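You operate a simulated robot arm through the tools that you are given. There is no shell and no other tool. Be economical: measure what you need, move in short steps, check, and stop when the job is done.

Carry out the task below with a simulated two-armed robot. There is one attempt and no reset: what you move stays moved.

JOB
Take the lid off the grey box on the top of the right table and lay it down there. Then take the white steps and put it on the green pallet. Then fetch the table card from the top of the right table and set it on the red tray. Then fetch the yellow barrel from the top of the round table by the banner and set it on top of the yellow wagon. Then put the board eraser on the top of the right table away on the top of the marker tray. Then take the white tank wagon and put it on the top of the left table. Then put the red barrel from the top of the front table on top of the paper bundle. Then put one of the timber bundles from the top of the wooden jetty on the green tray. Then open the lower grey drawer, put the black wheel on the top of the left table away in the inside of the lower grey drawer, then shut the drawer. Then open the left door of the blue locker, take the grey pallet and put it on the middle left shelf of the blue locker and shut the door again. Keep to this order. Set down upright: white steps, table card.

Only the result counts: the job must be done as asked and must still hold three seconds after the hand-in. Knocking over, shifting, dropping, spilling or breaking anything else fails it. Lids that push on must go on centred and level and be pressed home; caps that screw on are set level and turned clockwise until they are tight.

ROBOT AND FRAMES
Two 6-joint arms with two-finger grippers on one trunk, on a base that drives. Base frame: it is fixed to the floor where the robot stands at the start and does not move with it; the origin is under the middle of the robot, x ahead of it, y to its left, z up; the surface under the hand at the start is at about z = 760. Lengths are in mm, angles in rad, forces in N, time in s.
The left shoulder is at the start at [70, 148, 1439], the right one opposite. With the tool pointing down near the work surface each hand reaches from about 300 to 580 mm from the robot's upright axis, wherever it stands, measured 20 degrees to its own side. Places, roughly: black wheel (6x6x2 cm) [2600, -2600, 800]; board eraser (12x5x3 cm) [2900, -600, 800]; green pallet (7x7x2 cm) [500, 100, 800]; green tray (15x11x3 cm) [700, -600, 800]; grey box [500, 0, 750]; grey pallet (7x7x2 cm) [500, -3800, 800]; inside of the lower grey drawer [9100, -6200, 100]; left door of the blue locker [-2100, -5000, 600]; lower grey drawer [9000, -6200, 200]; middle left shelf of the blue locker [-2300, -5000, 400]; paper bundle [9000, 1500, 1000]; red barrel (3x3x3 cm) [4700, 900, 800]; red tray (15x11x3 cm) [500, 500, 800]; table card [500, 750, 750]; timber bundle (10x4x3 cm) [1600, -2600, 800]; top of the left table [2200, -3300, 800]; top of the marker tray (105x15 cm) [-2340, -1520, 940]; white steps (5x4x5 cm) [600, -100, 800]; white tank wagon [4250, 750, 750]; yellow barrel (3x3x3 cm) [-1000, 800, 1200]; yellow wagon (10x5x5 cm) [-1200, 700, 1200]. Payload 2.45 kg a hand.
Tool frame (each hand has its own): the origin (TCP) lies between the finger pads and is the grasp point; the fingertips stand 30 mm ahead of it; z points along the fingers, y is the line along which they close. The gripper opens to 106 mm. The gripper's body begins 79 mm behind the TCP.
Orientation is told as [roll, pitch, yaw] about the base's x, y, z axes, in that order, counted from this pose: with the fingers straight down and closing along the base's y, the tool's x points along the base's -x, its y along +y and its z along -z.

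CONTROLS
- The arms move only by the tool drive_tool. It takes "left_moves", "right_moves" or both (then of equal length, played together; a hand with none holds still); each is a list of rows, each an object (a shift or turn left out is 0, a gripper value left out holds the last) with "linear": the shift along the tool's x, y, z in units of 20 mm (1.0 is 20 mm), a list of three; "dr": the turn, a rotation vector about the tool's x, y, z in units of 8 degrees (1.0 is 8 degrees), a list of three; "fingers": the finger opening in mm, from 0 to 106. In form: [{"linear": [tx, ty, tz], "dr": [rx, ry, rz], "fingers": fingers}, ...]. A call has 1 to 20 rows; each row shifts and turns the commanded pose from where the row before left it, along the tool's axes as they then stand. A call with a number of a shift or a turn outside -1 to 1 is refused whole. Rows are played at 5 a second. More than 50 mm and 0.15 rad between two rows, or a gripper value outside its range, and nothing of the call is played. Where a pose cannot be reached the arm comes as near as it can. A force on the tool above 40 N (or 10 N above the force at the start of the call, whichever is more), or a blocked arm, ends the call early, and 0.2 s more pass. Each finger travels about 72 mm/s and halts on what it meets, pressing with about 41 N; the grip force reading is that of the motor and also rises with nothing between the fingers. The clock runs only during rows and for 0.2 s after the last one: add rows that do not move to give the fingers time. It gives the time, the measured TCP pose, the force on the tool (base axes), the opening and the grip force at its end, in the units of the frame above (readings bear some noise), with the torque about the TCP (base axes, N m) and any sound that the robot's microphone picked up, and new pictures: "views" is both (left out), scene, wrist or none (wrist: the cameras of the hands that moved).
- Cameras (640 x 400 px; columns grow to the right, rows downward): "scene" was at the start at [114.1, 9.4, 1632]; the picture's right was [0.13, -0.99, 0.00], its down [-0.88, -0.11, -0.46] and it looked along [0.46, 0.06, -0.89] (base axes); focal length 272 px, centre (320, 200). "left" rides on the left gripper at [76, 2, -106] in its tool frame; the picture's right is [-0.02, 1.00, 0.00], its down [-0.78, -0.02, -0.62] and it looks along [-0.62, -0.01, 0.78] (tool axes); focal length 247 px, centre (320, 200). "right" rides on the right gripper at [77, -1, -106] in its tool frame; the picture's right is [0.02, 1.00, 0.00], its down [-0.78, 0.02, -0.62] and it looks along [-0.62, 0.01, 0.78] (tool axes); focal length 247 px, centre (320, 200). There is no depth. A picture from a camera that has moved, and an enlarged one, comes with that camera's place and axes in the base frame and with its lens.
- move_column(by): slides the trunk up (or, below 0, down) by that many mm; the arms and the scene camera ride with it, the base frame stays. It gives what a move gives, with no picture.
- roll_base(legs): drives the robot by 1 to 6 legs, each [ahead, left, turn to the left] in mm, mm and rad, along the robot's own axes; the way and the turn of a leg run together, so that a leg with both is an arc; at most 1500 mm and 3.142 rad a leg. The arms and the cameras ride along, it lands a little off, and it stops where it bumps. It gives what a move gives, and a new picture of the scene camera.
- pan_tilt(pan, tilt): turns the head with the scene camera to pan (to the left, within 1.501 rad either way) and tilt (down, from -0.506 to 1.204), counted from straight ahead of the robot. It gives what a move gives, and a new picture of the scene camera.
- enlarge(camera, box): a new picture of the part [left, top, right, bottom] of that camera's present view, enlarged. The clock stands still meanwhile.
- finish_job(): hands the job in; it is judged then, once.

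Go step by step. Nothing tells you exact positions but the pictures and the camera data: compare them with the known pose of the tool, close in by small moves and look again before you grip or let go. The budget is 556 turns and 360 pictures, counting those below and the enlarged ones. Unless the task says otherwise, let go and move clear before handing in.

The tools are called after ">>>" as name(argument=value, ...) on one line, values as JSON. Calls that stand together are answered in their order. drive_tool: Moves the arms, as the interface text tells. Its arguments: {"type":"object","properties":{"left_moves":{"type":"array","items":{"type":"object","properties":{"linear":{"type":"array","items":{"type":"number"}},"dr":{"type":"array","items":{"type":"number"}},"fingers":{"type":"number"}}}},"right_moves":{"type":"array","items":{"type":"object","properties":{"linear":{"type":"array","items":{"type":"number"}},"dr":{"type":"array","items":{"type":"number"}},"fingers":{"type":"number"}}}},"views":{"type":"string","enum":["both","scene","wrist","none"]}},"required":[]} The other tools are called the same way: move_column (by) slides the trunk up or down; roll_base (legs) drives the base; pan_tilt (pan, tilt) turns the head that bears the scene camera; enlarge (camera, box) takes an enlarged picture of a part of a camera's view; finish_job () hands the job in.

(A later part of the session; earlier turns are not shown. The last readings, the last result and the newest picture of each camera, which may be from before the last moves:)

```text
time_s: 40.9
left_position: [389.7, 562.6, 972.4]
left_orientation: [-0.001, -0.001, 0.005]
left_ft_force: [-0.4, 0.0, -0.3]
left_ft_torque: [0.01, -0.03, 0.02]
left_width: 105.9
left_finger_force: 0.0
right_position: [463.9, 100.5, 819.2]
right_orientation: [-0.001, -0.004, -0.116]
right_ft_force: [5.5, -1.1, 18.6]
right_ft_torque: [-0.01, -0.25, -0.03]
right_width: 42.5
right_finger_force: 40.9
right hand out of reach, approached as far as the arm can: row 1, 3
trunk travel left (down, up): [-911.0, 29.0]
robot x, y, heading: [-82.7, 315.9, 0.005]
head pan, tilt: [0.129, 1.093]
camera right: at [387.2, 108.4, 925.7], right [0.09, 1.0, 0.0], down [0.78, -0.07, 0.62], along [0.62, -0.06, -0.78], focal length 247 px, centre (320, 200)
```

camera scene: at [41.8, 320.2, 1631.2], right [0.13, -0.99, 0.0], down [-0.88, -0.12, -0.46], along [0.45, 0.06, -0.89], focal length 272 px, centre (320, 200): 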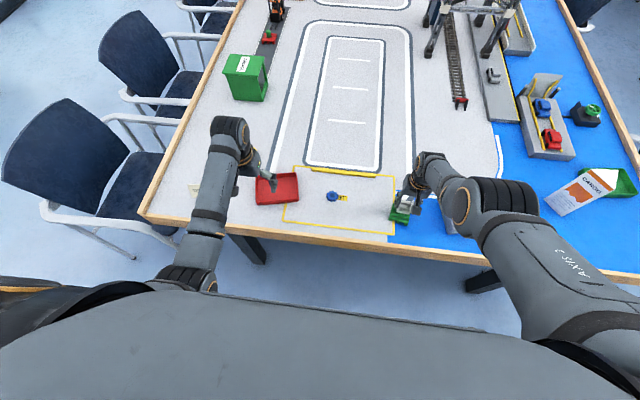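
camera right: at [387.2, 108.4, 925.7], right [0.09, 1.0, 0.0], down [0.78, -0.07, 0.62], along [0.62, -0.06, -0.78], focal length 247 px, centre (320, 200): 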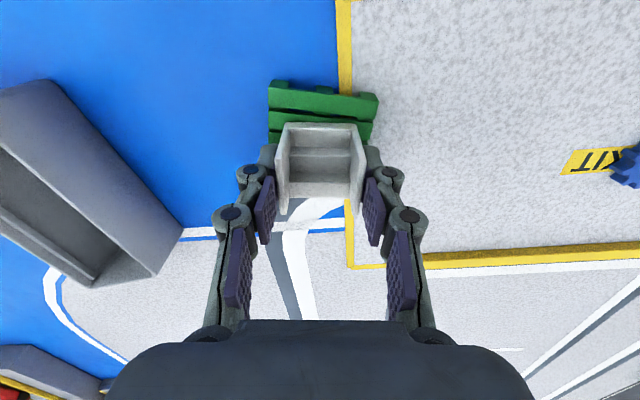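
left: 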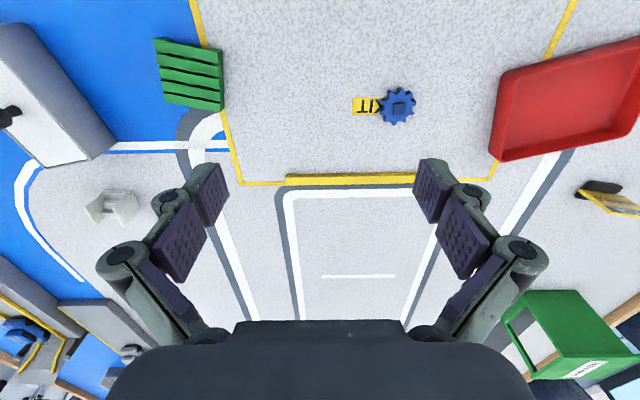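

Contact at the expected height; I release and check.

>>> drive_tool(right_moves=[{"linear": [0, 0, -0.1]}, {"fingers": 80}, {}, {}, {}], views="wrist")

```text
time_s: 42.0
left_position: [390.8, 562.7, 971.7]
left_orientation: [-0.003, -0.001, 0.004]
left_ft_force: [-0.2, -0.6, -0.1]
left_ft_torque: [0.01, 0.02, -0.02]
left_width: 106.1
left_finger_force: 0.1
right_position: [462.1, 100.2, 818.1]
right_orientation: [-0.001, 0.004, -0.115]
right_ft_force: [-0.3, 0.1, 0.0]
right_ft_torque: [0.01, -0.03, 0.0]
right_width: 80.1
right_finger_force: 0.0
trunk travel left (down, up): [-911.0, 29.0]
robot x, y, heading: [-76.7, 316.2, 0.0]
head pan, tilt: [0.129, 1.093]
camera right: at [387.3, 107.9, 925.2], right [0.09, 1.0, 0.0], down [0.78, -0.07, 0.62], along [0.62, -0.06, -0.79], focal length 247 px, centre (320, 200)
```

right: 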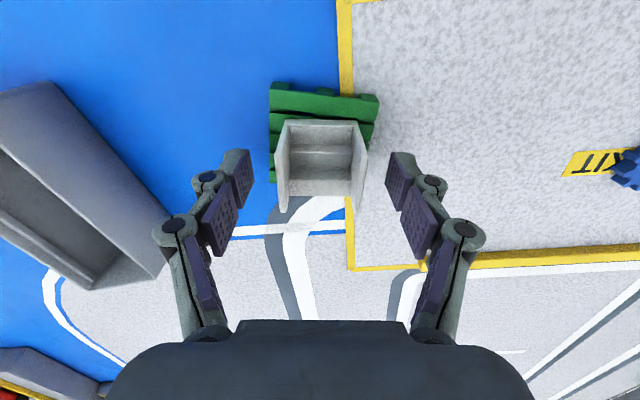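

>>> move_column(by=28)

>>> drive_tool(right_moves=[{"linear": [-0.3, 0, -0.3]}, {"linear": [-0.3, 0, -0.3]}, {"linear": [-0.3, 0, -0.3]}, {}], views="none")

```text
time_s: 42.8
left_position: [390.9, 562.8, 999.5]
left_orientation: [-0.003, 0.0, 0.006]
left_ft_force: [-0.9, -0.7, -0.1]
left_ft_torque: [0.0, -0.01, -0.06]
left_width: 106.0
left_finger_force: 0.0
right_position: [462.3, 100.6, 847.1]
right_orientation: [-0.002, 0.005, -0.115]
right_ft_force: [0.3, 0.6, 0.0]
right_ft_torque: [0.0, 0.01, -0.02]
right_width: 80.3
right_finger_force: 0.1
trunk travel left (down, up): [-939.0, 1.0]
robot x, y, heading: [-85.4, 314.5, 0.006]
head pan, tilt: [0.129, 1.093]
```

```text
time_s: 43.8
left_position: [392.0, 562.3, 999.1]
left_orientation: [-0.002, -0.001, 0.004]
left_ft_force: [-0.5, 0.1, 0.4]
left_ft_torque: [0.04, 0.0, 0.02]
left_width: 106.1
left_finger_force: 0.1
right_position: [479.6, 97.7, 865.2]
right_orientation: [-0.001, 0.002, -0.115]
right_ft_force: [0.7, 0.1, -0.2]
right_ft_torque: [-0.02, -0.01, -0.01]
right_width: 80.0
right_finger_force: 0.0
trunk travel left (down, up): [-939.0, 1.0]
robot x, y, heading: [-79.9, 314.9, 0.005]
head pan, tilt: [0.129, 1.093]
```

>>> drive_tool(right_moves=[{"linear": [-0.4, 0, -0.4]}, {"linear": [-0.4, 0, -0.4]}, {"linear": [-0.4, 0, -0.4]}, {"linear": [-0.4, 0, -0.4]}, {"linear": [-0.6, -0.3, -0.2]}, {"linear": [-0.8, -0.4, 0]}, {"linear": [-0.8, -0.4, 0]}, {}], views="scene")

```text
time_s: 45.6
left_position: [391.1, 562.7, 999.7]
left_orientation: [-0.003, 0.001, 0.007]
left_ft_force: [0.6, -0.4, 0.2]
left_ft_torque: [0.0, 0.01, 0.03]
left_width: 106.4
left_finger_force: 0.1
right_position: [519.5, 69.5, 925.2]
right_orientation: [0.0, 0.003, -0.116]
right_ft_force: [0.4, -1.2, 0.2]
right_ft_torque: [0.0, 0.06, 0.01]
right_width: 80.2
right_finger_force: 0.0
right hand out of reach, approached as far as the arm can: row 1, 2, 5, 6, 7
trunk travel left (down, up): [-939.0, 1.0]
robot x, y, heading: [-81.7, 314.6, 0.007]
head pan, tilt: [0.129, 1.093]
camera scene: at [32.7, 325.6, 1660.0], right [0.13, -0.99, 0.0], down [-0.88, -0.12, -0.46], along [0.46, 0.06, -0.89], focal length 272 px, centre (320, 200)
```

scene: 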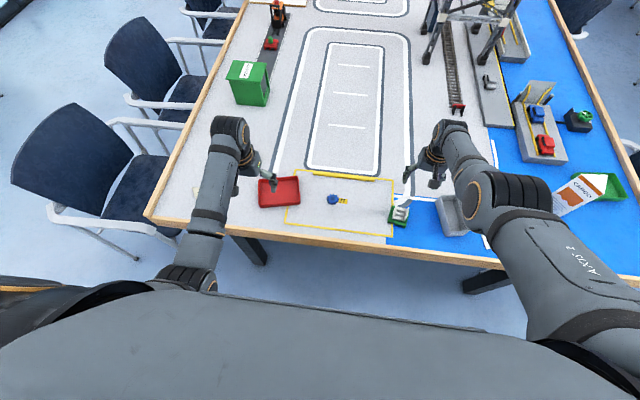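

>>> drive_tool(right_moves=[{"linear": [1, 0, 0]}, {"linear": [1, 0, 0]}, {"linear": [1, 0, 0]}, {"linear": [1, 0, 0]}, {"linear": [1, 0, 0]}, {}], views="scene")

```text
time_s: 47.0
left_position: [392.0, 562.6, 999.2]
left_orientation: [-0.002, -0.001, 0.005]
left_ft_force: [-0.7, -0.4, -0.3]
left_ft_torque: [0.0, 0.01, 0.0]
left_width: 106.0
left_finger_force: 0.0
right_position: [420.6, 82.9, 923.1]
right_orientation: [-0.001, 0.005, -0.114]
right_ft_force: [-0.2, 0.9, 0.2]
right_ft_torque: [0.02, 0.01, -0.01]
right_width: 79.9
right_finger_force: 0.1
trunk travel left (down, up): [-939.0, 1.0]
robot x, y, heading: [-81.4, 315.5, 0.004]
head pan, tilt: [0.129, 1.093]
camera scene: at [33.6, 325.7, 1659.9], right [0.13, -0.99, 0.0], down [-0.88, -0.12, -0.46], along [0.46, 0.06, -0.89], focal length 272 px, centre (320, 200)
```

scene: 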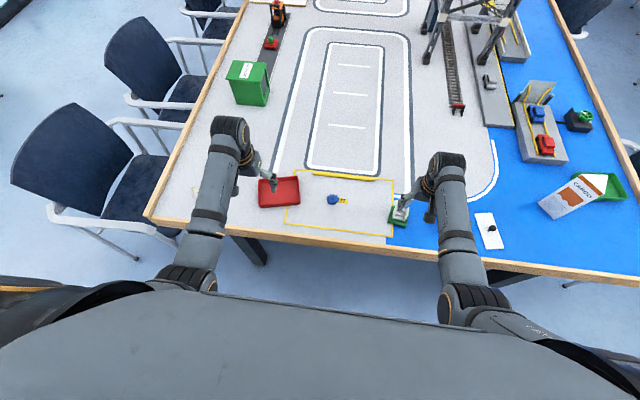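

Arm recovered into its good configuration. I check the steps on the pallet and view the table card.

>>> enlarge(camera="scene", box=[360, 180, 440, 230])

>>> pan_tilt(pan=0.5, tilt=1.0)

```text
8.00 times, centred on (400, 205) of scene
camera zoom: at [33.6, 325.7, 1659.9], right [0.13, -0.99, 0.0], down [-0.88, -0.12, -0.46], along [0.46, 0.06, -0.89], focal length 2180 px, centre (-320, 160)
```

zoom: 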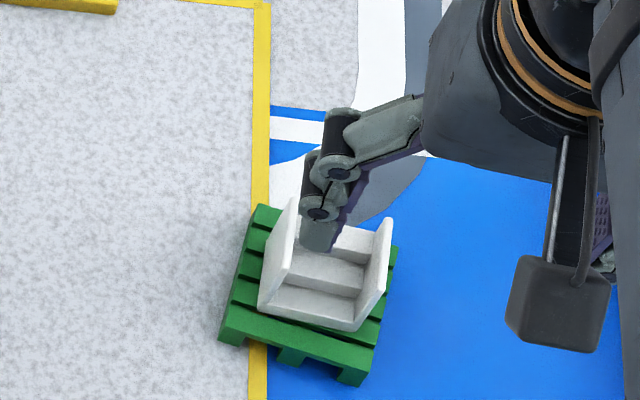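

```text
time_s: 47.8
left_position: [391.9, 562.2, 999.1]
left_orientation: [0.0, 0.0, 0.004]
left_ft_force: [1.7, 0.2, 0.1]
left_ft_torque: [0.01, -0.03, 0.0]
left_width: 106.1
left_finger_force: 0.1
right_position: [421.1, 83.7, 922.3]
right_orientation: [-0.003, 0.003, -0.116]
right_ft_force: [-0.2, -0.2, -1.0]
right_ft_torque: [0.04, -0.01, -0.01]
right_width: 80.1
right_finger_force: 0.0
trunk travel left (down, up): [-939.0, 1.0]
robot x, y, heading: [-83.6, 317.1, -0.001]
head pan, tilt: [0.499, 1.0]
camera scene: at [30.8, 350.7, 1666.2], right [0.48, -0.88, 0.0], down [-0.74, -0.41, -0.54], along [0.47, 0.26, -0.84], focal length 272 px, centre (320, 200)
```

scene: 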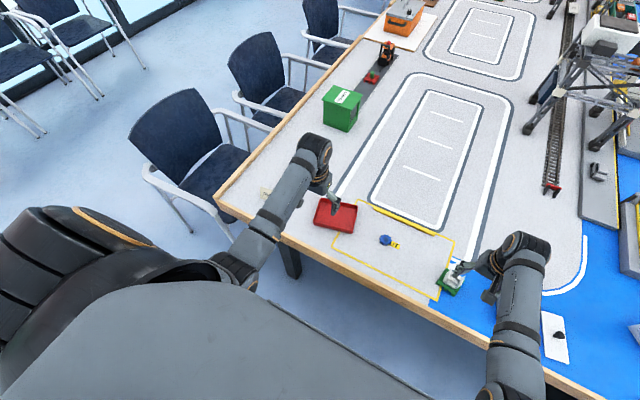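

Steps are well placed. Next the table card near [461, 805]; I drive left so the left hand can take it.

>>> roll_base(legs=[[70, 290, 0]])

>>> drive_tool(left_moves=[{"linear": [0, 0, 0.8]}, {"linear": [0, 0, 0.8]}, {}], views="wrist")

```text
time_s: 49.9
left_position: [459.6, 858.9, 999.8]
left_orientation: [0.0, -0.002, 0.004]
left_ft_force: [-0.3, 0.3, 0.1]
left_ft_torque: [0.04, -0.02, -0.01]
left_width: 105.8
left_finger_force: 0.1
right_position: [487.4, 379.4, 921.7]
right_orientation: [-0.001, 0.004, -0.116]
right_ft_force: [0.9, -0.4, 0.8]
right_ft_torque: [0.02, -0.01, -0.01]
right_width: 80.0
right_finger_force: 0.1
trunk travel left (down, up): [-939.0, 1.0]
robot x, y, heading: [-14.8, 612.8, 0.001]
head pan, tilt: [0.499, 1.0]
camera scene: at [97.7, 645.6, 1666.3], right [0.48, -0.88, 0.0], down [-0.74, -0.41, -0.54], along [0.47, 0.26, -0.84], focal length 272 px, centre (320, 200)
```

scene: 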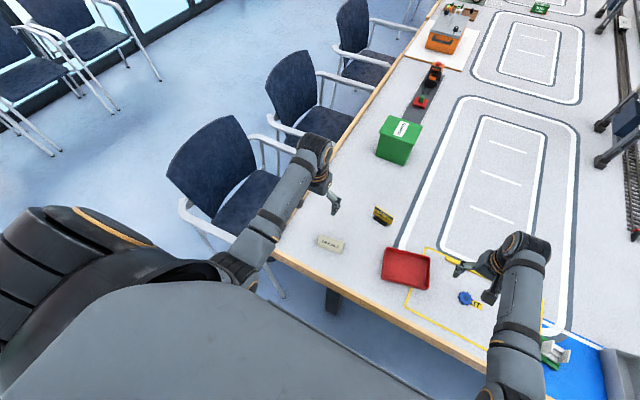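

```text
time_s: 50.7
left_position: [459.5, 861.0, 966.4]
left_orientation: [-0.002, 0.001, 0.004]
left_ft_force: [-0.6, 0.8, -0.5]
left_ft_torque: [-0.03, 0.02, -0.01]
left_width: 105.9
left_finger_force: 0.1
right_position: [488.6, 380.9, 924.7]
right_orientation: [-0.004, 0.005, -0.115]
right_ft_force: [-0.7, 1.3, -0.4]
right_ft_torque: [0.0, -0.01, 0.01]
right_width: 80.1
right_finger_force: 0.1
trunk travel left (down, up): [-939.0, 1.0]
robot x, y, heading: [-15.6, 611.8, 0.007]
head pan, tilt: [0.499, 1.0]
camera left: at [382.9, 861.8, 1072.9], right [0.02, 1.0, 0.0], down [0.78, -0.01, 0.62], along [0.62, -0.01, -0.78], focal length 247 px, centre (320, 200)
```

left: 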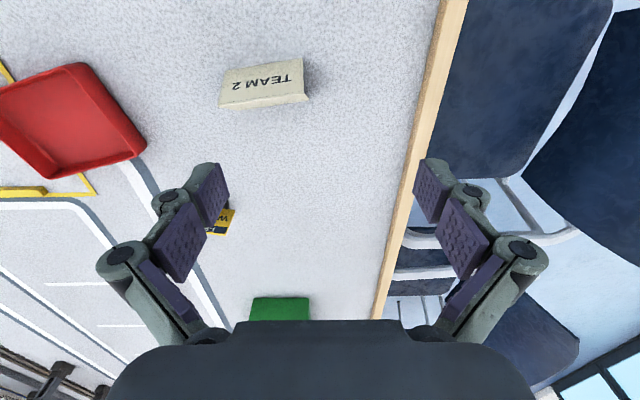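

>>> enlarge(camera="left", box=[200, 40, 328, 120])

>>> enlarge(camera="scene", box=[290, 200, 450, 300])

```text
5.00 times, centred on (264, 80) of left
camera zoom: at [382.9, 861.8, 1072.9], right [0.02, 1.0, 0.0], down [0.78, -0.01, 0.62], along [0.62, -0.01, -0.78], focal length 1235 px, centre (600, 800)
```

zoom: 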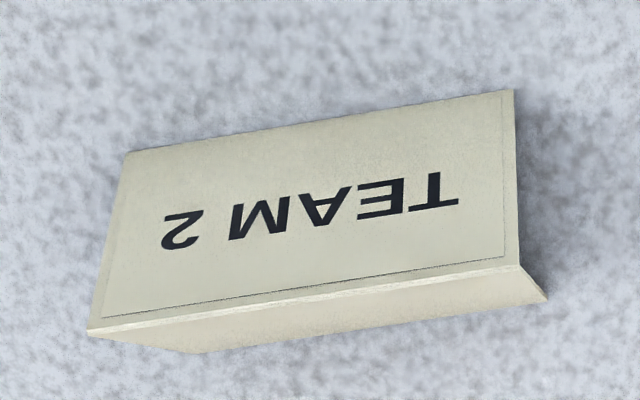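

```text
4.00 times, centred on (370, 250) of scene
camera zoom: at [98.3, 649.1, 1666.1], right [0.48, -0.88, 0.0], down [-0.74, -0.41, -0.54], along [0.47, 0.26, -0.84], focal length 1090 px, centre (120, 0)
```

zoom: 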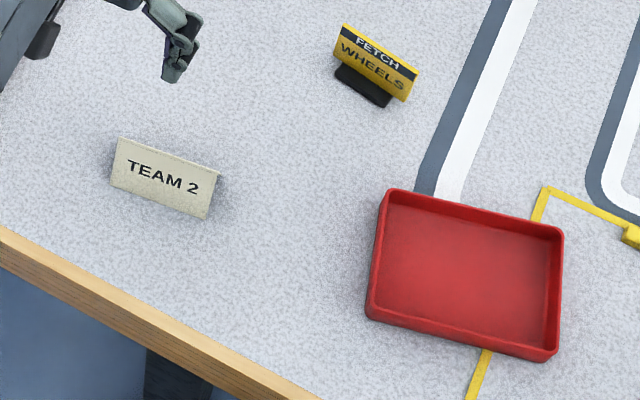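

The card's ends are ~94 mm apart, centred near [460, 796] with yaw about +0.125. I'll approach to grip it by its ends.

>>> drive_tool(left_moves=[{"linear": [0, -0.55, 0.5], "dr": [0, 0, -0.45], "fingers": 106}, {"linear": [0, -0.55, 0.5], "dr": [0, 0, -0.45]}, {"linear": [0, -0.55, 0.7]}, {"linear": [0, -0.55, 0.7]}, {"linear": [0, -0.55, 0.7]}, {"linear": [0, -0.5, 0.7]}, {"linear": [0, 0, 0.5]}, {"linear": [0, 0, 0.5]}, {}], views="wrist")

```text
time_s: 52.7
left_position: [466.9, 795.2, 870.8]
left_orientation: [-0.001, 0.0, 0.131]
left_ft_force: [-0.8, 0.0, 0.5]
left_ft_torque: [0.01, 0.0, 0.0]
left_width: 106.4
left_finger_force: 0.2
right_position: [489.3, 380.1, 920.6]
right_orientation: [-0.002, 0.004, -0.114]
right_ft_force: [0.8, -0.1, -0.2]
right_ft_torque: [-0.02, 0.02, 0.0]
right_width: 79.9
right_finger_force: 0.0
trunk travel left (down, up): [-939.0, 1.0]
robot x, y, heading: [-15.9, 612.7, 0.003]
head pan, tilt: [0.499, 1.0]
camera left: at [388.8, 786.6, 977.3], right [-0.11, 0.99, 0.0], down [0.78, 0.09, 0.62], along [0.62, 0.07, -0.78], focal length 247 px, centre (320, 200)
```

left: 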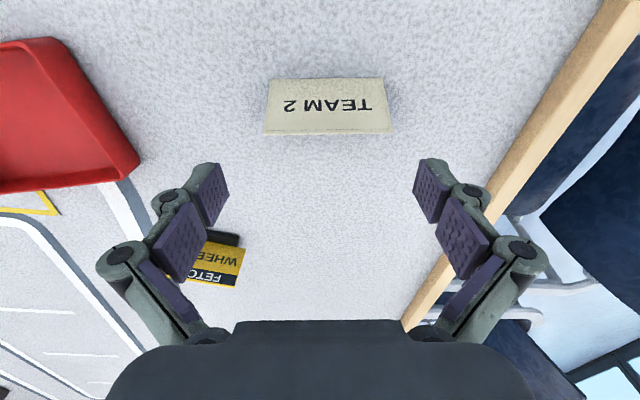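

>>> drive_tool(left_moves=[{"linear": [0.15, 0.15, 0.4], "dr": [0, 0, -0.2]}, {"linear": [0.15, 0.12, 0.4]}, {"linear": [0, 0, 0.4]}, {"linear": [0, 0, 0.4]}, {}], views="wrist")

```text
time_s: 53.9
left_position: [458.4, 798.5, 839.2]
left_orientation: [-0.003, -0.001, 0.159]
left_ft_force: [-0.1, 0.2, -0.2]
left_ft_torque: [-0.01, -0.02, 0.02]
left_width: 106.1
left_finger_force: 0.0
right_position: [487.6, 380.9, 922.9]
right_orientation: [-0.001, 0.005, -0.115]
right_ft_force: [0.1, -0.3, 0.2]
right_ft_torque: [-0.02, -0.02, -0.01]
right_width: 80.0
right_finger_force: 0.0
trunk travel left (down, up): [-939.0, 1.0]
robot x, y, heading: [-16.3, 613.5, 0.005]
head pan, tilt: [0.499, 1.0]
camera left: at [381.9, 788.5, 945.7], right [-0.14, 0.99, 0.0], down [0.78, 0.11, 0.62], along [0.62, 0.08, -0.78], focal length 247 px, centre (320, 200)
```

left: 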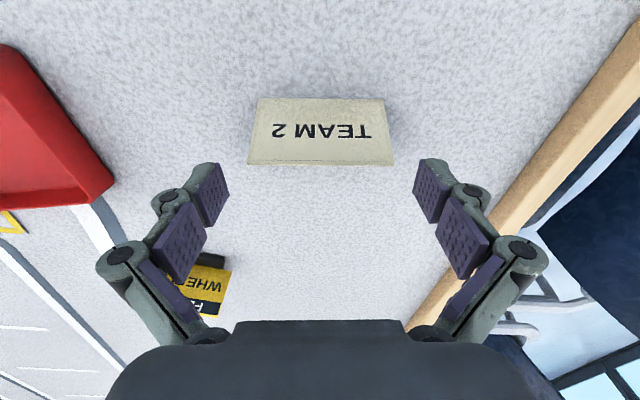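

>>> drive_tool(left_moves=[{"linear": [0, 0, 0.4]}, {"linear": [0, 0, 0.4]}, {"linear": [0, 0, 0.4]}, {"linear": [0, 0, 0.4]}, {"linear": [0, 0, 0.3]}, {}], views="wrist")

```text
time_s: 55.3
left_position: [458.0, 798.0, 802.5]
left_orientation: [-0.002, 0.0, 0.158]
left_ft_force: [-0.4, 0.2, -0.3]
left_ft_torque: [0.0, -0.02, 0.0]
left_width: 106.2
left_finger_force: 0.1
right_position: [488.3, 381.1, 922.7]
right_orientation: [-0.002, 0.005, -0.115]
right_ft_force: [-0.1, 0.1, 0.3]
right_ft_torque: [0.0, 0.02, 0.02]
right_width: 79.7
right_finger_force: 0.1
trunk travel left (down, up): [-939.0, 1.0]
robot x, y, heading: [-14.4, 612.1, 0.007]
head pan, tilt: [0.499, 1.0]
camera left: at [381.5, 787.8, 908.4], right [-0.14, 0.99, 0.0], down [0.78, 0.11, 0.62], along [0.62, 0.08, -0.78], focal length 247 px, centre (320, 200)
```

left: 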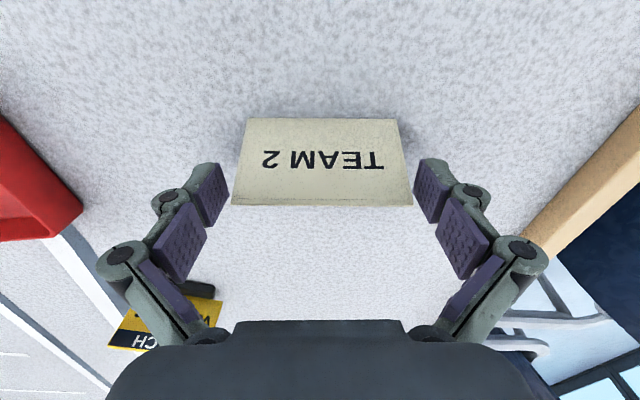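

>>> drive_tool(left_moves=[{"linear": [-0.35, 0, 0.15]}, {"linear": [0, 0, 0.15]}, {}, {"fingers": 84}, {"fingers": 80}, {"fingers": 76}, {}, {}], views="wrist")

```text
time_s: 57.1
left_position: [466.2, 801.5, 796.7]
left_orientation: [-0.003, 0.0, 0.158]
left_ft_force: [0.1, 0.0, 4.1]
left_ft_torque: [-0.21, 0.01, 0.01]
left_width: 87.1
left_finger_force: 41.0
right_position: [486.3, 380.6, 922.0]
right_orientation: [-0.001, 0.004, -0.116]
right_ft_force: [0.0, -0.3, 0.5]
right_ft_torque: [-0.01, -0.01, 0.0]
right_width: 80.1
right_finger_force: 0.1
trunk travel left (down, up): [-939.0, 1.0]
robot x, y, heading: [-14.8, 614.8, 0.009]
head pan, tilt: [0.499, 1.0]
camera left: at [388.7, 789.5, 902.9], right [-0.14, 0.99, 0.0], down [0.78, 0.11, 0.62], along [0.62, 0.08, -0.78], focal length 247 px, centre (320, 200)
```

left: 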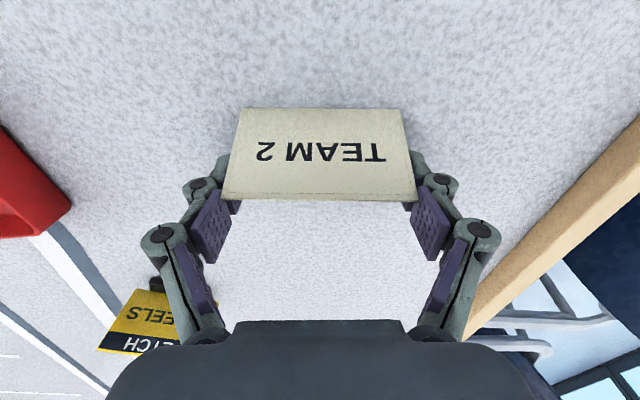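

>>> drive_tool(left_moves=[{"linear": [0, 0, -0.3]}, {"linear": [0.2, 0, -0.4]}, {"linear": [0.2, 0, -0.5]}, {"linear": [0.2, 0, -0.6]}, {"linear": [0.2, 0, -0.6]}, {"linear": [0.2, 0, -0.6]}, {}], views="wrist")

```text
time_s: 58.7
left_position: [446.5, 798.3, 854.5]
left_orientation: [-0.002, 0.001, 0.158]
left_ft_force: [-0.8, 0.0, -1.1]
left_ft_torque: [0.0, -0.01, 0.0]
left_width: 87.0
left_finger_force: 41.0
right_position: [490.5, 380.5, 921.7]
right_orientation: [-0.002, 0.003, -0.116]
right_ft_force: [-0.5, -0.2, -0.3]
right_ft_torque: [0.0, -0.03, -0.05]
right_width: 80.0
right_finger_force: 0.1
trunk travel left (down, up): [-939.0, 1.0]
robot x, y, heading: [-9.9, 611.6, 0.001]
head pan, tilt: [0.499, 1.0]
camera left: at [369.9, 787.0, 960.5], right [-0.14, 0.99, 0.0], down [0.78, 0.11, 0.62], along [0.62, 0.08, -0.78], focal length 247 px, centre (320, 200)
```

left: 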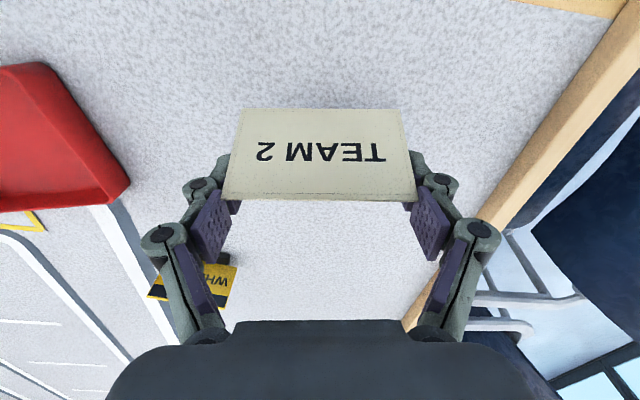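

Card held. The tray centre is about [493, 538], yaw ≈0.23; I raise a little, align the yaw and drive right/forward over it.

>>> drive_tool(left_moves=[{"linear": [0.1, 0, -0.5], "dr": [0, 0, -0.3]}, {"linear": [0.1, 0, -0.5], "dr": [0, 0, -0.3]}, {}], views="none")

>>> roll_base(legs=[[50, -258, 0]])

>>> drive_tool(left_moves=[{}], views="wrist")

```text
time_s: 59.5
left_position: [440.3, 796.0, 875.1]
left_orientation: [0.0, 0.0, 0.243]
left_ft_force: [-0.3, -0.2, -1.3]
left_ft_torque: [-0.02, -0.03, 0.02]
left_width: 86.8
left_finger_force: 41.0
right_position: [487.9, 380.7, 923.1]
right_orientation: [-0.002, 0.004, -0.116]
right_ft_force: [-1.1, -0.2, -0.6]
right_ft_torque: [0.01, -0.04, 0.01]
right_width: 80.0
right_finger_force: 0.1
trunk travel left (down, up): [-939.0, 1.0]
robot x, y, heading: [-15.1, 612.2, 0.005]
head pan, tilt: [0.499, 1.0]
```

```text
time_s: 61.4
left_position: [491.8, 540.6, 874.8]
left_orientation: [-0.002, 0.001, 0.249]
left_ft_force: [-0.5, 0.1, -0.4]
left_ft_torque: [-0.03, 0.01, 0.01]
left_width: 86.9
left_finger_force: 41.2
right_position: [541.8, 123.7, 923.1]
right_orientation: [0.0, 0.004, -0.108]
right_ft_force: [-0.3, 0.3, 0.3]
right_ft_torque: [-0.03, -0.01, 0.06]
right_width: 79.9
right_finger_force: 0.1
trunk travel left (down, up): [-939.0, 1.0]
robot x, y, heading: [35.8, 350.0, 0.009]
head pan, tilt: [0.499, 1.0]
camera scene: at [149.2, 389.2, 1666.2], right [0.49, -0.87, 0.0], down [-0.73, -0.41, -0.54], along [0.47, 0.26, -0.84], focal length 272 px, centre (320, 200)
```

scene: 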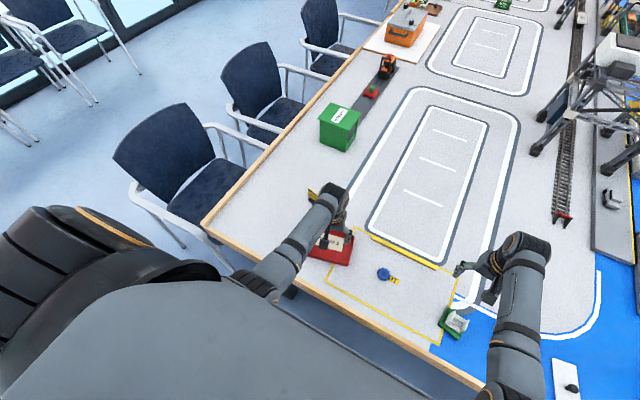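

```text
time_s: 61.8
left_position: [490.5, 538.5, 874.2]
left_orientation: [-0.001, -0.002, 0.248]
left_ft_force: [0.5, 0.6, -0.2]
left_ft_torque: [-0.02, -0.04, -0.03]
left_width: 86.7
left_finger_force: 40.6
right_position: [541.3, 123.0, 922.6]
right_orientation: [-0.001, 0.004, -0.107]
right_ft_force: [0.6, 0.1, -0.6]
right_ft_torque: [-0.02, 0.01, -0.01]
right_width: 79.9
right_finger_force: 0.1
trunk travel left (down, up): [-939.0, 1.0]
robot x, y, heading: [36.5, 349.8, 0.01]
head pan, tilt: [0.499, 1.0]
camera left: at [415.7, 521.1, 981.3], right [-0.23, 0.97, 0.0], down [0.76, 0.18, 0.62], along [0.61, 0.14, -0.78], focal length 247 px, centre (320, 200)
```

left: 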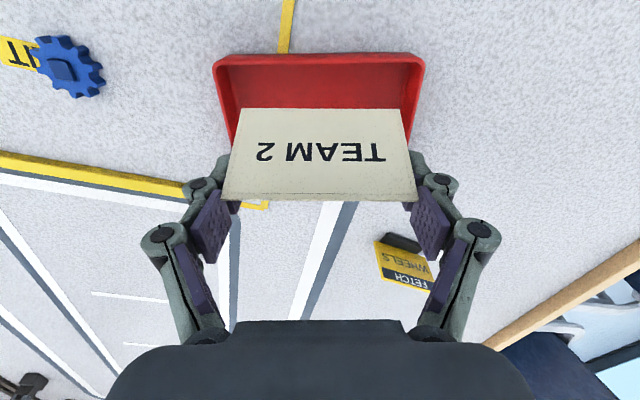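

>>> drive_tool(left_moves=[{"linear": [-0.35, 0, 0.5]}, {"linear": [0, 0, 0.6]}, {"linear": [0, 0, 0.6]}, {"linear": [0, 0, 0.6]}, {"linear": [0, 0, 0.5]}, {}], views="wrist")

```text
time_s: 63.2
left_position: [498.8, 541.1, 818.2]
left_orientation: [-0.002, 0.001, 0.249]
left_ft_force: [0.3, -0.6, 0.5]
left_ft_torque: [0.02, -0.02, -0.03]
left_width: 87.0
left_finger_force: 41.2
right_position: [540.5, 122.4, 922.2]
right_orientation: [-0.001, 0.002, -0.109]
right_ft_force: [-0.2, 0.6, 0.6]
right_ft_torque: [0.02, 0.01, -0.01]
right_width: 80.1
right_finger_force: 0.1
trunk travel left (down, up): [-939.0, 1.0]
robot x, y, heading: [35.8, 349.8, 0.006]
head pan, tilt: [0.499, 1.0]
camera left: at [422.7, 522.6, 924.4], right [-0.23, 0.97, 0.0], down [0.76, 0.18, 0.62], along [0.61, 0.14, -0.78], focal length 247 px, centre (320, 200)
```

left: 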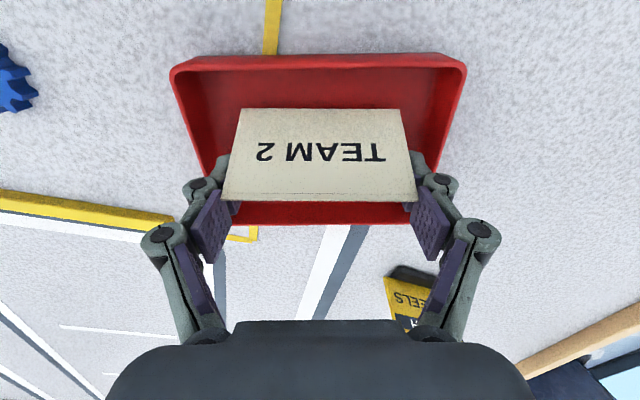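

Well centred in the tray. I lower it in small steps to contact.

>>> drive_tool(left_moves=[{"linear": [0, 0, 0.2]}, {"linear": [0, 0, 0.2]}, {"linear": [0, 0, 0.2]}, {"linear": [0, 0, 0.12]}, {"linear": [0, 0, 0.12]}, {}], views="none")

```text
time_s: 64.6
left_position: [497.4, 541.1, 801.8]
left_orientation: [-0.002, -0.001, 0.25]
left_ft_force: [-0.6, 0.7, 0.1]
left_ft_torque: [0.0, -0.02, 0.0]
left_width: 87.1
left_finger_force: 40.9
right_position: [542.4, 122.2, 923.3]
right_orientation: [-0.003, 0.003, -0.109]
right_ft_force: [-0.8, 0.5, -0.3]
right_ft_torque: [-0.01, 0.03, 0.0]
right_width: 80.0
right_finger_force: 0.0
trunk travel left (down, up): [-939.0, 1.0]
robot x, y, heading: [36.2, 352.5, 0.011]
head pan, tilt: [0.499, 1.0]
```

>>> drive_tool(left_moves=[{"linear": [0, 0, 0.1]}, {"linear": [0, 0, 0.1]}, {"linear": [0, 0, 0.1]}, {}], views="none")

```text
time_s: 65.6
left_position: [497.8, 539.3, 798.9]
left_orientation: [-0.001, -0.007, 0.25]
left_ft_force: [3.1, 4.4, 28.8]
left_ft_torque: [-0.03, -0.04, -0.06]
left_width: 87.6
left_finger_force: 41.0
right_position: [539.4, 123.2, 924.2]
right_orientation: [0.0, 0.001, -0.107]
right_ft_force: [0.8, -0.2, -0.4]
right_ft_torque: [0.02, 0.01, -0.03]
right_width: 80.0
right_finger_force: 0.3
trunk travel left (down, up): [-939.0, 1.0]
robot x, y, heading: [39.1, 350.9, 0.016]
head pan, tilt: [0.499, 1.0]
```

>>> drive_tool(left_moves=[{"linear": [0, 0, -0.08]}, {}, {"fingers": 98}, {}, {}, {"linear": [0.05, 0, -0.4]}, {"linear": [0.1, 0, -0.6]}, {"linear": [0.2, 0, -0.8]}, {"linear": [0.2, 0, -0.8]}, {"linear": [0.2, 0, -0.8]}, {}], views="wrist")

```text
time_s: 68.0
left_position: [484.7, 536.8, 863.5]
left_orientation: [-0.001, -0.001, 0.25]
left_ft_force: [-0.6, -1.0, 0.9]
left_ft_torque: [0.03, -0.03, 0.0]
left_width: 98.3
left_finger_force: 0.0
right_position: [541.2, 122.4, 922.6]
right_orientation: [-0.002, 0.003, -0.106]
right_ft_force: [0.0, 0.3, -0.4]
right_ft_torque: [-0.02, 0.01, -0.01]
right_width: 80.0
right_finger_force: 0.0
trunk travel left (down, up): [-939.0, 1.0]
robot x, y, heading: [37.7, 352.6, 0.015]
head pan, tilt: [0.499, 1.0]
camera left: at [408.1, 518.9, 971.1], right [-0.23, 0.97, 0.0], down [0.76, 0.18, 0.62], along [0.61, 0.14, -0.78], focal length 247 px, centre (320, 200)
```

left: 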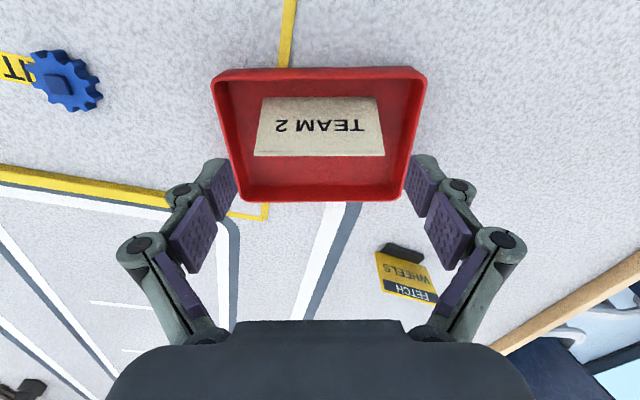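

The card stands in the tray. Next the round table behind-left: I back off a bit and look that way.

>>> roll_base(legs=[[-250, -200, 0]])

>>> pan_tilt(pan=1.5, tilt=0.4)

```text
time_s: 70.2
left_position: [233.5, 330.7, 863.9]
left_orientation: [-0.002, 0.002, 0.251]
left_ft_force: [-0.2, -0.9, -0.4]
left_ft_torque: [0.0, 0.04, -0.01]
left_width: 97.8
left_finger_force: 0.1
right_position: [294.0, -81.9, 922.2]
right_orientation: [-0.002, 0.005, -0.106]
right_ft_force: [-0.1, 0.2, 0.2]
right_ft_torque: [0.0, 0.01, -0.01]
right_width: 80.2
right_finger_force: 0.2
trunk travel left (down, up): [-939.0, 1.0]
robot x, y, heading: [-214.9, 144.5, 0.019]
head pan, tilt: [0.499, 1.0]
camera scene: at [-97.9, 181.5, 1666.0], right [0.49, -0.87, 0.0], down [-0.73, -0.41, -0.54], along [0.47, 0.26, -0.84], focal length 272 px, centre (320, 200)
```

scene: 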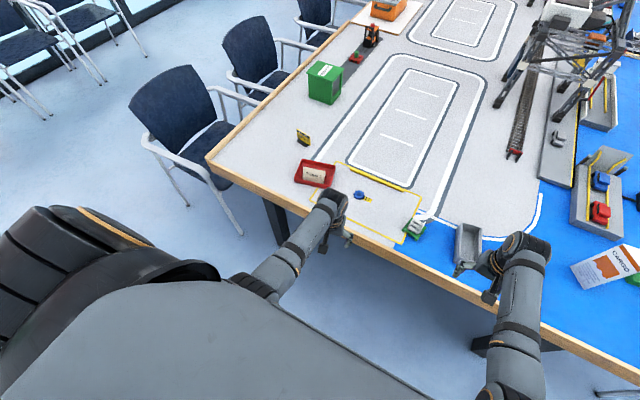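

```text
time_s: 71.4
left_position: [233.2, 331.1, 864.1]
left_orientation: [-0.001, 0.001, 0.253]
left_ft_force: [0.1, -0.1, -0.4]
left_ft_torque: [-0.02, 0.0, 0.01]
left_width: 98.2
left_finger_force: 0.1
right_position: [293.1, -83.1, 922.3]
right_orientation: [-0.002, 0.004, -0.105]
right_ft_force: [0.8, 0.4, -0.7]
right_ft_torque: [0.04, -0.01, 0.02]
right_width: 80.2
right_finger_force: 0.1
trunk travel left (down, up): [-939.0, 1.0]
robot x, y, heading: [-211.7, 147.4, 0.018]
head pan, tilt: [1.499, 0.4]
camera scene: at [-155.1, 238.2, 1716.4], right [1.0, -0.06, 0.0], down [-0.02, -0.39, -0.92], along [0.05, 0.92, -0.39], focal length 272 px, centre (320, 200)
```

scene: 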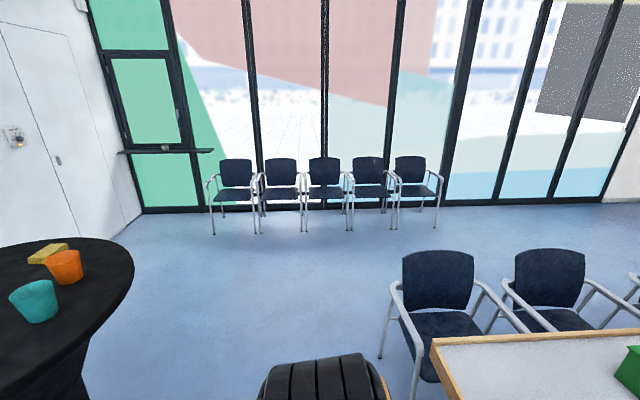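

>>> roll_base(legs=[[0, 0, 2.4]])

>>> pan_tilt(pan=0.0, tilt=0.6)

```text
time_s: 77.5
left_position: [-667.8, 299.4, 864.1]
left_orientation: [0.0, -0.001, 2.666]
left_ft_force: [0.0, 0.0, 0.2]
left_ft_torque: [-0.02, 0.01, -0.01]
left_width: 98.1
left_finger_force: 0.0
right_position: [-437.7, 648.2, 921.6]
right_orientation: [0.0, 0.003, 2.31]
right_ft_force: [0.6, -0.2, -0.8]
right_ft_torque: [-0.01, 0.03, 0.01]
right_width: 79.9
right_finger_force: 0.0
trunk travel left (down, up): [-939.0, 1.0]
robot x, y, heading: [-212.0, 138.4, 2.435]
head pan, tilt: [1.499, 0.4]
camera scene: at [-314.2, 112.3, 1716.4], right [-0.71, 0.71, 0.0], down [0.27, 0.28, -0.92], along [-0.65, -0.65, -0.39], focal length 272 px, centre (320, 200)
```

scene: 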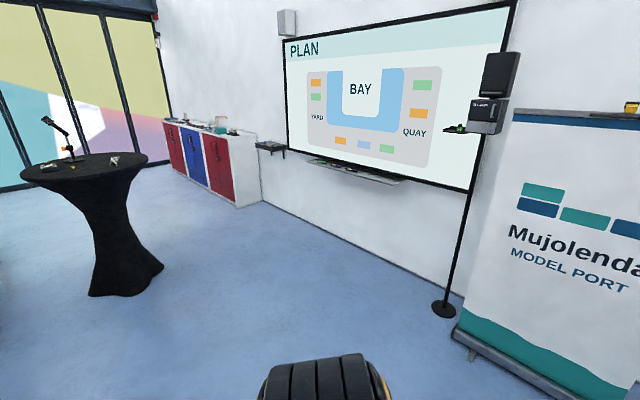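

```text
time_s: 79.2
left_position: [-669.2, 298.7, 865.5]
left_orientation: [-0.001, 0.0, 2.667]
left_ft_force: [0.2, 0.5, -0.3]
left_ft_torque: [0.0, -0.02, -0.02]
left_width: 98.3
left_finger_force: 0.0
right_position: [-438.8, 647.6, 921.8]
right_orientation: [-0.001, 0.004, 2.309]
right_ft_force: [-0.3, 0.6, 0.0]
right_ft_torque: [-0.01, 0.0, -0.01]
right_width: 80.0
right_finger_force: 0.1
trunk travel left (down, up): [-939.0, 1.0]
robot x, y, heading: [-210.9, 147.0, 2.434]
head pan, tilt: [0.0, 0.6]
camera scene: at [-316.0, 235.4, 1698.2], right [0.65, 0.76, 0.0], down [0.43, -0.37, -0.83], along [-0.63, 0.54, -0.56], focal length 272 px, centre (320, 200)
```

scene: 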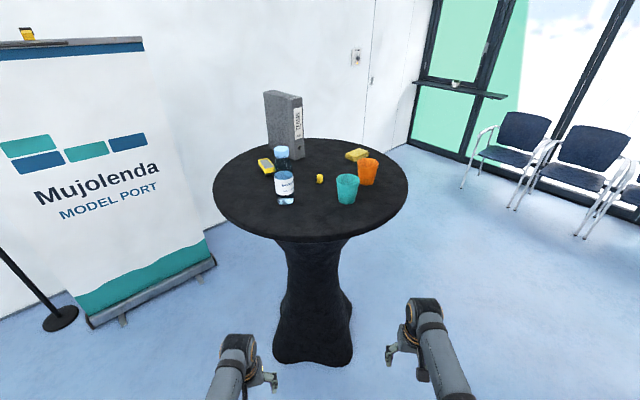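

>>> enlarge(camera="scene", box=[220, 90, 412, 210])

```text
3.33 times, centred on (316, 150) of scene
camera zoom: at [-316.0, 235.4, 1698.2], right [0.65, 0.76, 0.0], down [0.43, -0.37, -0.83], along [-0.63, 0.54, -0.56], focal length 908 px, centre (333, 367)
```

zoom: 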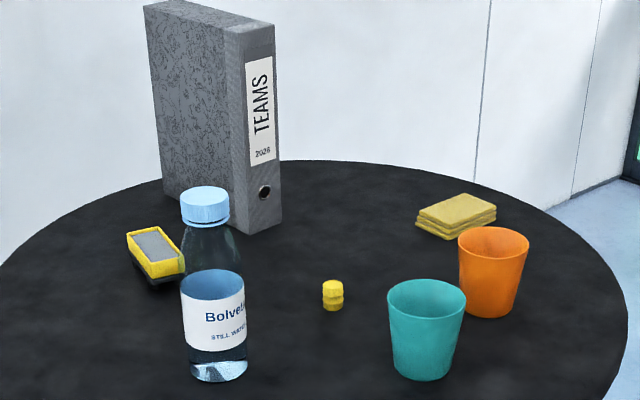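

I see the round table: barrel at centre, wagon to its left-back behind the bottle, binder behind. I'll raise both hands to table-clear height first.

>>> drive_tool(left_moves=[{"linear": [0, 0, -1], "dr": [0, 0, 0.8]}, {"linear": [0, 0, -1], "dr": [0, 0, 0.85]}, {"linear": [0, 0, -1]}, {"linear": [0, 0, -1]}, {"linear": [0, 0, -1]}, {"linear": [0, 0, -1]}, {"linear": [0, 0, -1]}, {"linear": [0, 0, -1]}, {"linear": [0, 0, -1]}, {"linear": [0, 0, -1]}, {"linear": [0, 0, -1]}, {"linear": [0, 0, -1]}, {"linear": [0, 0, -1]}, {"linear": [0, 0, -1]}, {"linear": [0, 0, -1]}, {"linear": [0, 0, -1]}, {"linear": [0, 0, -1]}, {"linear": [0, 0, -1]}, {"linear": [0, 0, -1]}, {"linear": [0, 0, -1]}], right_moves=[{"linear": [0, 0, -1], "dr": [0, 0, -0.45]}, {"linear": [0, 0, -1], "dr": [0, 0, -0.45]}, {"linear": [0, 0, -1]}, {"linear": [0, 0, -1]}, {"linear": [0, 0, -1]}, {"linear": [0, 0, -1]}, {"linear": [0, 0, -1]}, {"linear": [0, 0, -1]}, {"linear": [0, 0, -1]}, {"linear": [0, 0, -1]}, {"linear": [0, 0, -1]}, {"linear": [0, 0, -1]}, {"linear": [0, 0, -1]}, {"linear": [0, 0, -1]}, {"linear": [0, 0, -1]}, {"linear": [0, 0, -1]}, {"linear": [0, 0, -1]}, {"linear": [0, 0, -1]}, {"linear": [0, 0, -1]}, {}], views="scene")

```text
time_s: 83.2
left_position: [-695.0, 296.2, 1083.1]
left_orientation: [0.151, 0.01, 2.474]
left_ft_force: [0.9, -0.3, 0.0]
left_ft_torque: [-0.01, 0.05, 0.0]
left_width: 98.1
left_finger_force: 0.1
left hand out of reach, approached as far as the arm can: row 11, 12, 13, 14, 15, 16, 17, 18, 19, 20
right_position: [-506.5, 721.3, 1162.1]
right_orientation: [0.0, 0.004, 2.438]
right_ft_force: [-0.6, 0.1, 0.3]
right_ft_torque: [0.03, -0.02, -0.02]
right_width: 79.9
right_finger_force: 0.1
right hand out of reach, approached as far as the arm can: row 9, 10, 11, 12, 13, 14, 15, 16, 17, 18, 19
trunk travel left (down, up): [-939.0, 1.0]
robot x, y, heading: [-213.5, 147.3, 2.432]
head pan, tilt: [0.0, 0.6]
stopped in row 20 (left hand): the arm was blocked; the commanded pose is now the measured one
camera scene: at [-316.6, 236.0, 1698.1], right [0.65, 0.76, 0.0], down [0.43, -0.37, -0.82], along [-0.62, 0.54, -0.57], focal length 272 px, centre (320, 200)
```

scene: 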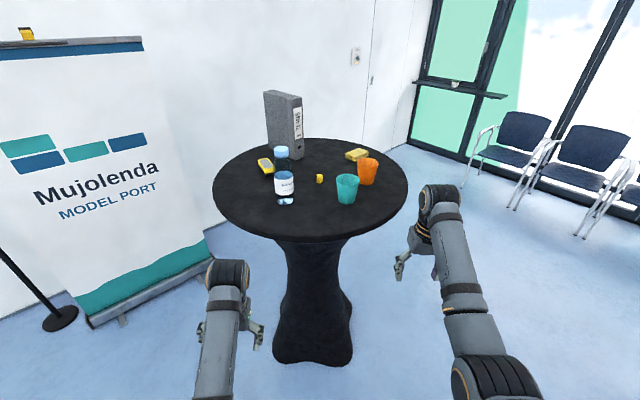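

High tool-down poses need more forward reach. I move both hands forward and up accordingly.

>>> drive_tool(left_moves=[{"linear": [-0.9, 0, 0], "dr": [0.36, 0, 0.1]}, {"linear": [-0.9, 0, -0.2], "dr": [0.36, 0, 0.1]}, {"linear": [-0.9, 0, -0.5], "dr": [0.36, 0, 0.1]}, {"linear": [-0.9, 0, -0.7]}, {"linear": [-0.8, 0, -0.7]}, {"linear": [-0.8, 0, -0.7]}, {"linear": [-0.8, 0, -0.7]}, {"linear": [-0.8, 0, -0.7]}, {"linear": [-0.8, 0, -0.7]}, {"linear": [-0.8, 0, -0.7]}, {"linear": [-0.8, 0, -0.7]}, {"linear": [-0.8, 0, -0.7]}, {"linear": [-0.7, 0, -0.7]}, {}], right_moves=[{"linear": [-0.6, 0, 0]}, {"linear": [-0.6, 0, 0]}, {"linear": [-0.6, 0, 0]}, {"linear": [-0.6, 0, 0]}, {"linear": [-0.6, 0, 0]}, {"linear": [-0.6, 0, 0]}, {"linear": [-0.6, 0, 0]}, {"linear": [-0.6, 0, 0]}, {"linear": [-0.6, 0, 0]}, {"linear": [-0.6, 0, 0]}, {"linear": [-0.6, 0, 0]}, {"linear": [-0.6, 0, 0]}, {"linear": [-0.6, 0, 0]}, {}], views="scene")

```text
time_s: 86.2
left_position: [-857.9, 440.0, 1232.1]
left_orientation: [-0.004, 0.012, 2.432]
left_ft_force: [1.1, 0.1, 0.3]
left_ft_torque: [0.05, -0.02, 0.03]
left_width: 98.3
left_finger_force: 0.0
left hand out of reach, approached as far as the arm can: row 4
right_position: [-573.1, 774.3, 1165.2]
right_orientation: [0.001, 0.003, 2.436]
right_ft_force: [-0.6, 0.5, -0.6]
right_ft_torque: [0.02, -0.03, 0.04]
right_width: 80.0
right_finger_force: 0.0
right hand out of reach, approached as far as the arm can: row 8, 9, 10, 11, 12, 13
trunk travel left (down, up): [-939.0, 1.0]
robot x, y, heading: [-213.4, 145.1, 2.433]
head pan, tilt: [0.0, 0.6]
camera scene: at [-316.1, 235.6, 1698.2], right [0.65, 0.76, 0.0], down [0.43, -0.37, -0.82], along [-0.62, 0.54, -0.57], focal length 272 px, centre (320, 200)
```

scene: 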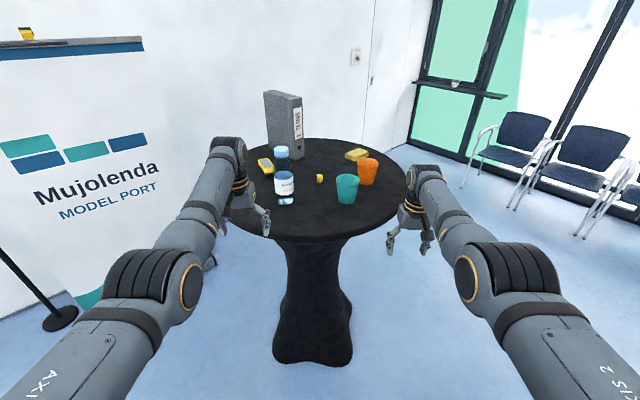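

>>> drive_tool(right_moves=[{"linear": [0.2, 0, -0.6]}, {"linear": [0.2, 0, -0.6]}, {"linear": [0.2, 0, -0.6]}, {"linear": [0.2, 0, -0.6]}, {"linear": [0.2, 0, -0.6]}, {"linear": [0.2, 0, -0.6]}, {"linear": [0.2, 0, -0.6]}, {"linear": [0.2, 0, -0.6]}, {}], views="none")

```text
time_s: 88.2
left_position: [-857.3, 440.4, 1230.8]
left_orientation: [-0.004, 0.012, 2.432]
left_ft_force: [0.3, -0.2, -0.5]
left_ft_torque: [0.0, -0.02, 0.0]
left_width: 98.1
left_finger_force: 0.1
right_position: [-551.8, 754.8, 1260.9]
right_orientation: [0.0, 0.005, 2.437]
right_ft_force: [-0.4, 0.1, -0.8]
right_ft_torque: [-0.03, 0.02, 0.0]
right_width: 80.2
right_finger_force: 0.1
trunk travel left (down, up): [-939.0, 1.0]
robot x, y, heading: [-214.5, 146.0, 2.433]
head pan, tilt: [0.0, 0.6]
```

Both hands are up. I turn right to heading ≈0.95, then drive back and left, to approach the table from the banner/bottle side.

>>> roll_base(legs=[[0, 0, -1.483], [-950, 0, 0], [0, 900, 0]])

```text
time_s: 101.1
left_position: [-1224.9, 623.3, 1231.5]
left_orientation: [-0.002, 0.013, 0.906]
left_ft_force: [0.5, 0.9, -0.9]
left_ft_torque: [-0.03, -0.02, 0.04]
left_width: 98.2
left_finger_force: 0.1
right_position: [-895.8, 333.2, 1261.9]
right_orientation: [0.0, 0.004, 0.911]
right_ft_force: [0.6, 0.3, -0.3]
right_ft_torque: [0.0, 0.02, -0.04]
right_width: 80.1
right_finger_force: 0.1
trunk travel left (down, up): [-939.0, 1.0]
robot x, y, heading: [-1489.9, -34.8, 0.905]
head pan, tilt: [0.0, 0.6]
camera scene: at [-1404.3, 75.3, 1698.2], right [0.79, -0.62, 0.0], down [-0.35, -0.44, -0.82], along [0.51, 0.65, -0.57], focal length 272 px, centre (320, 200)
```

scene: 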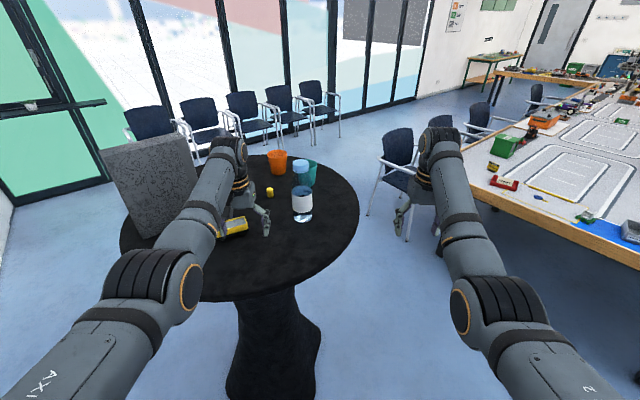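

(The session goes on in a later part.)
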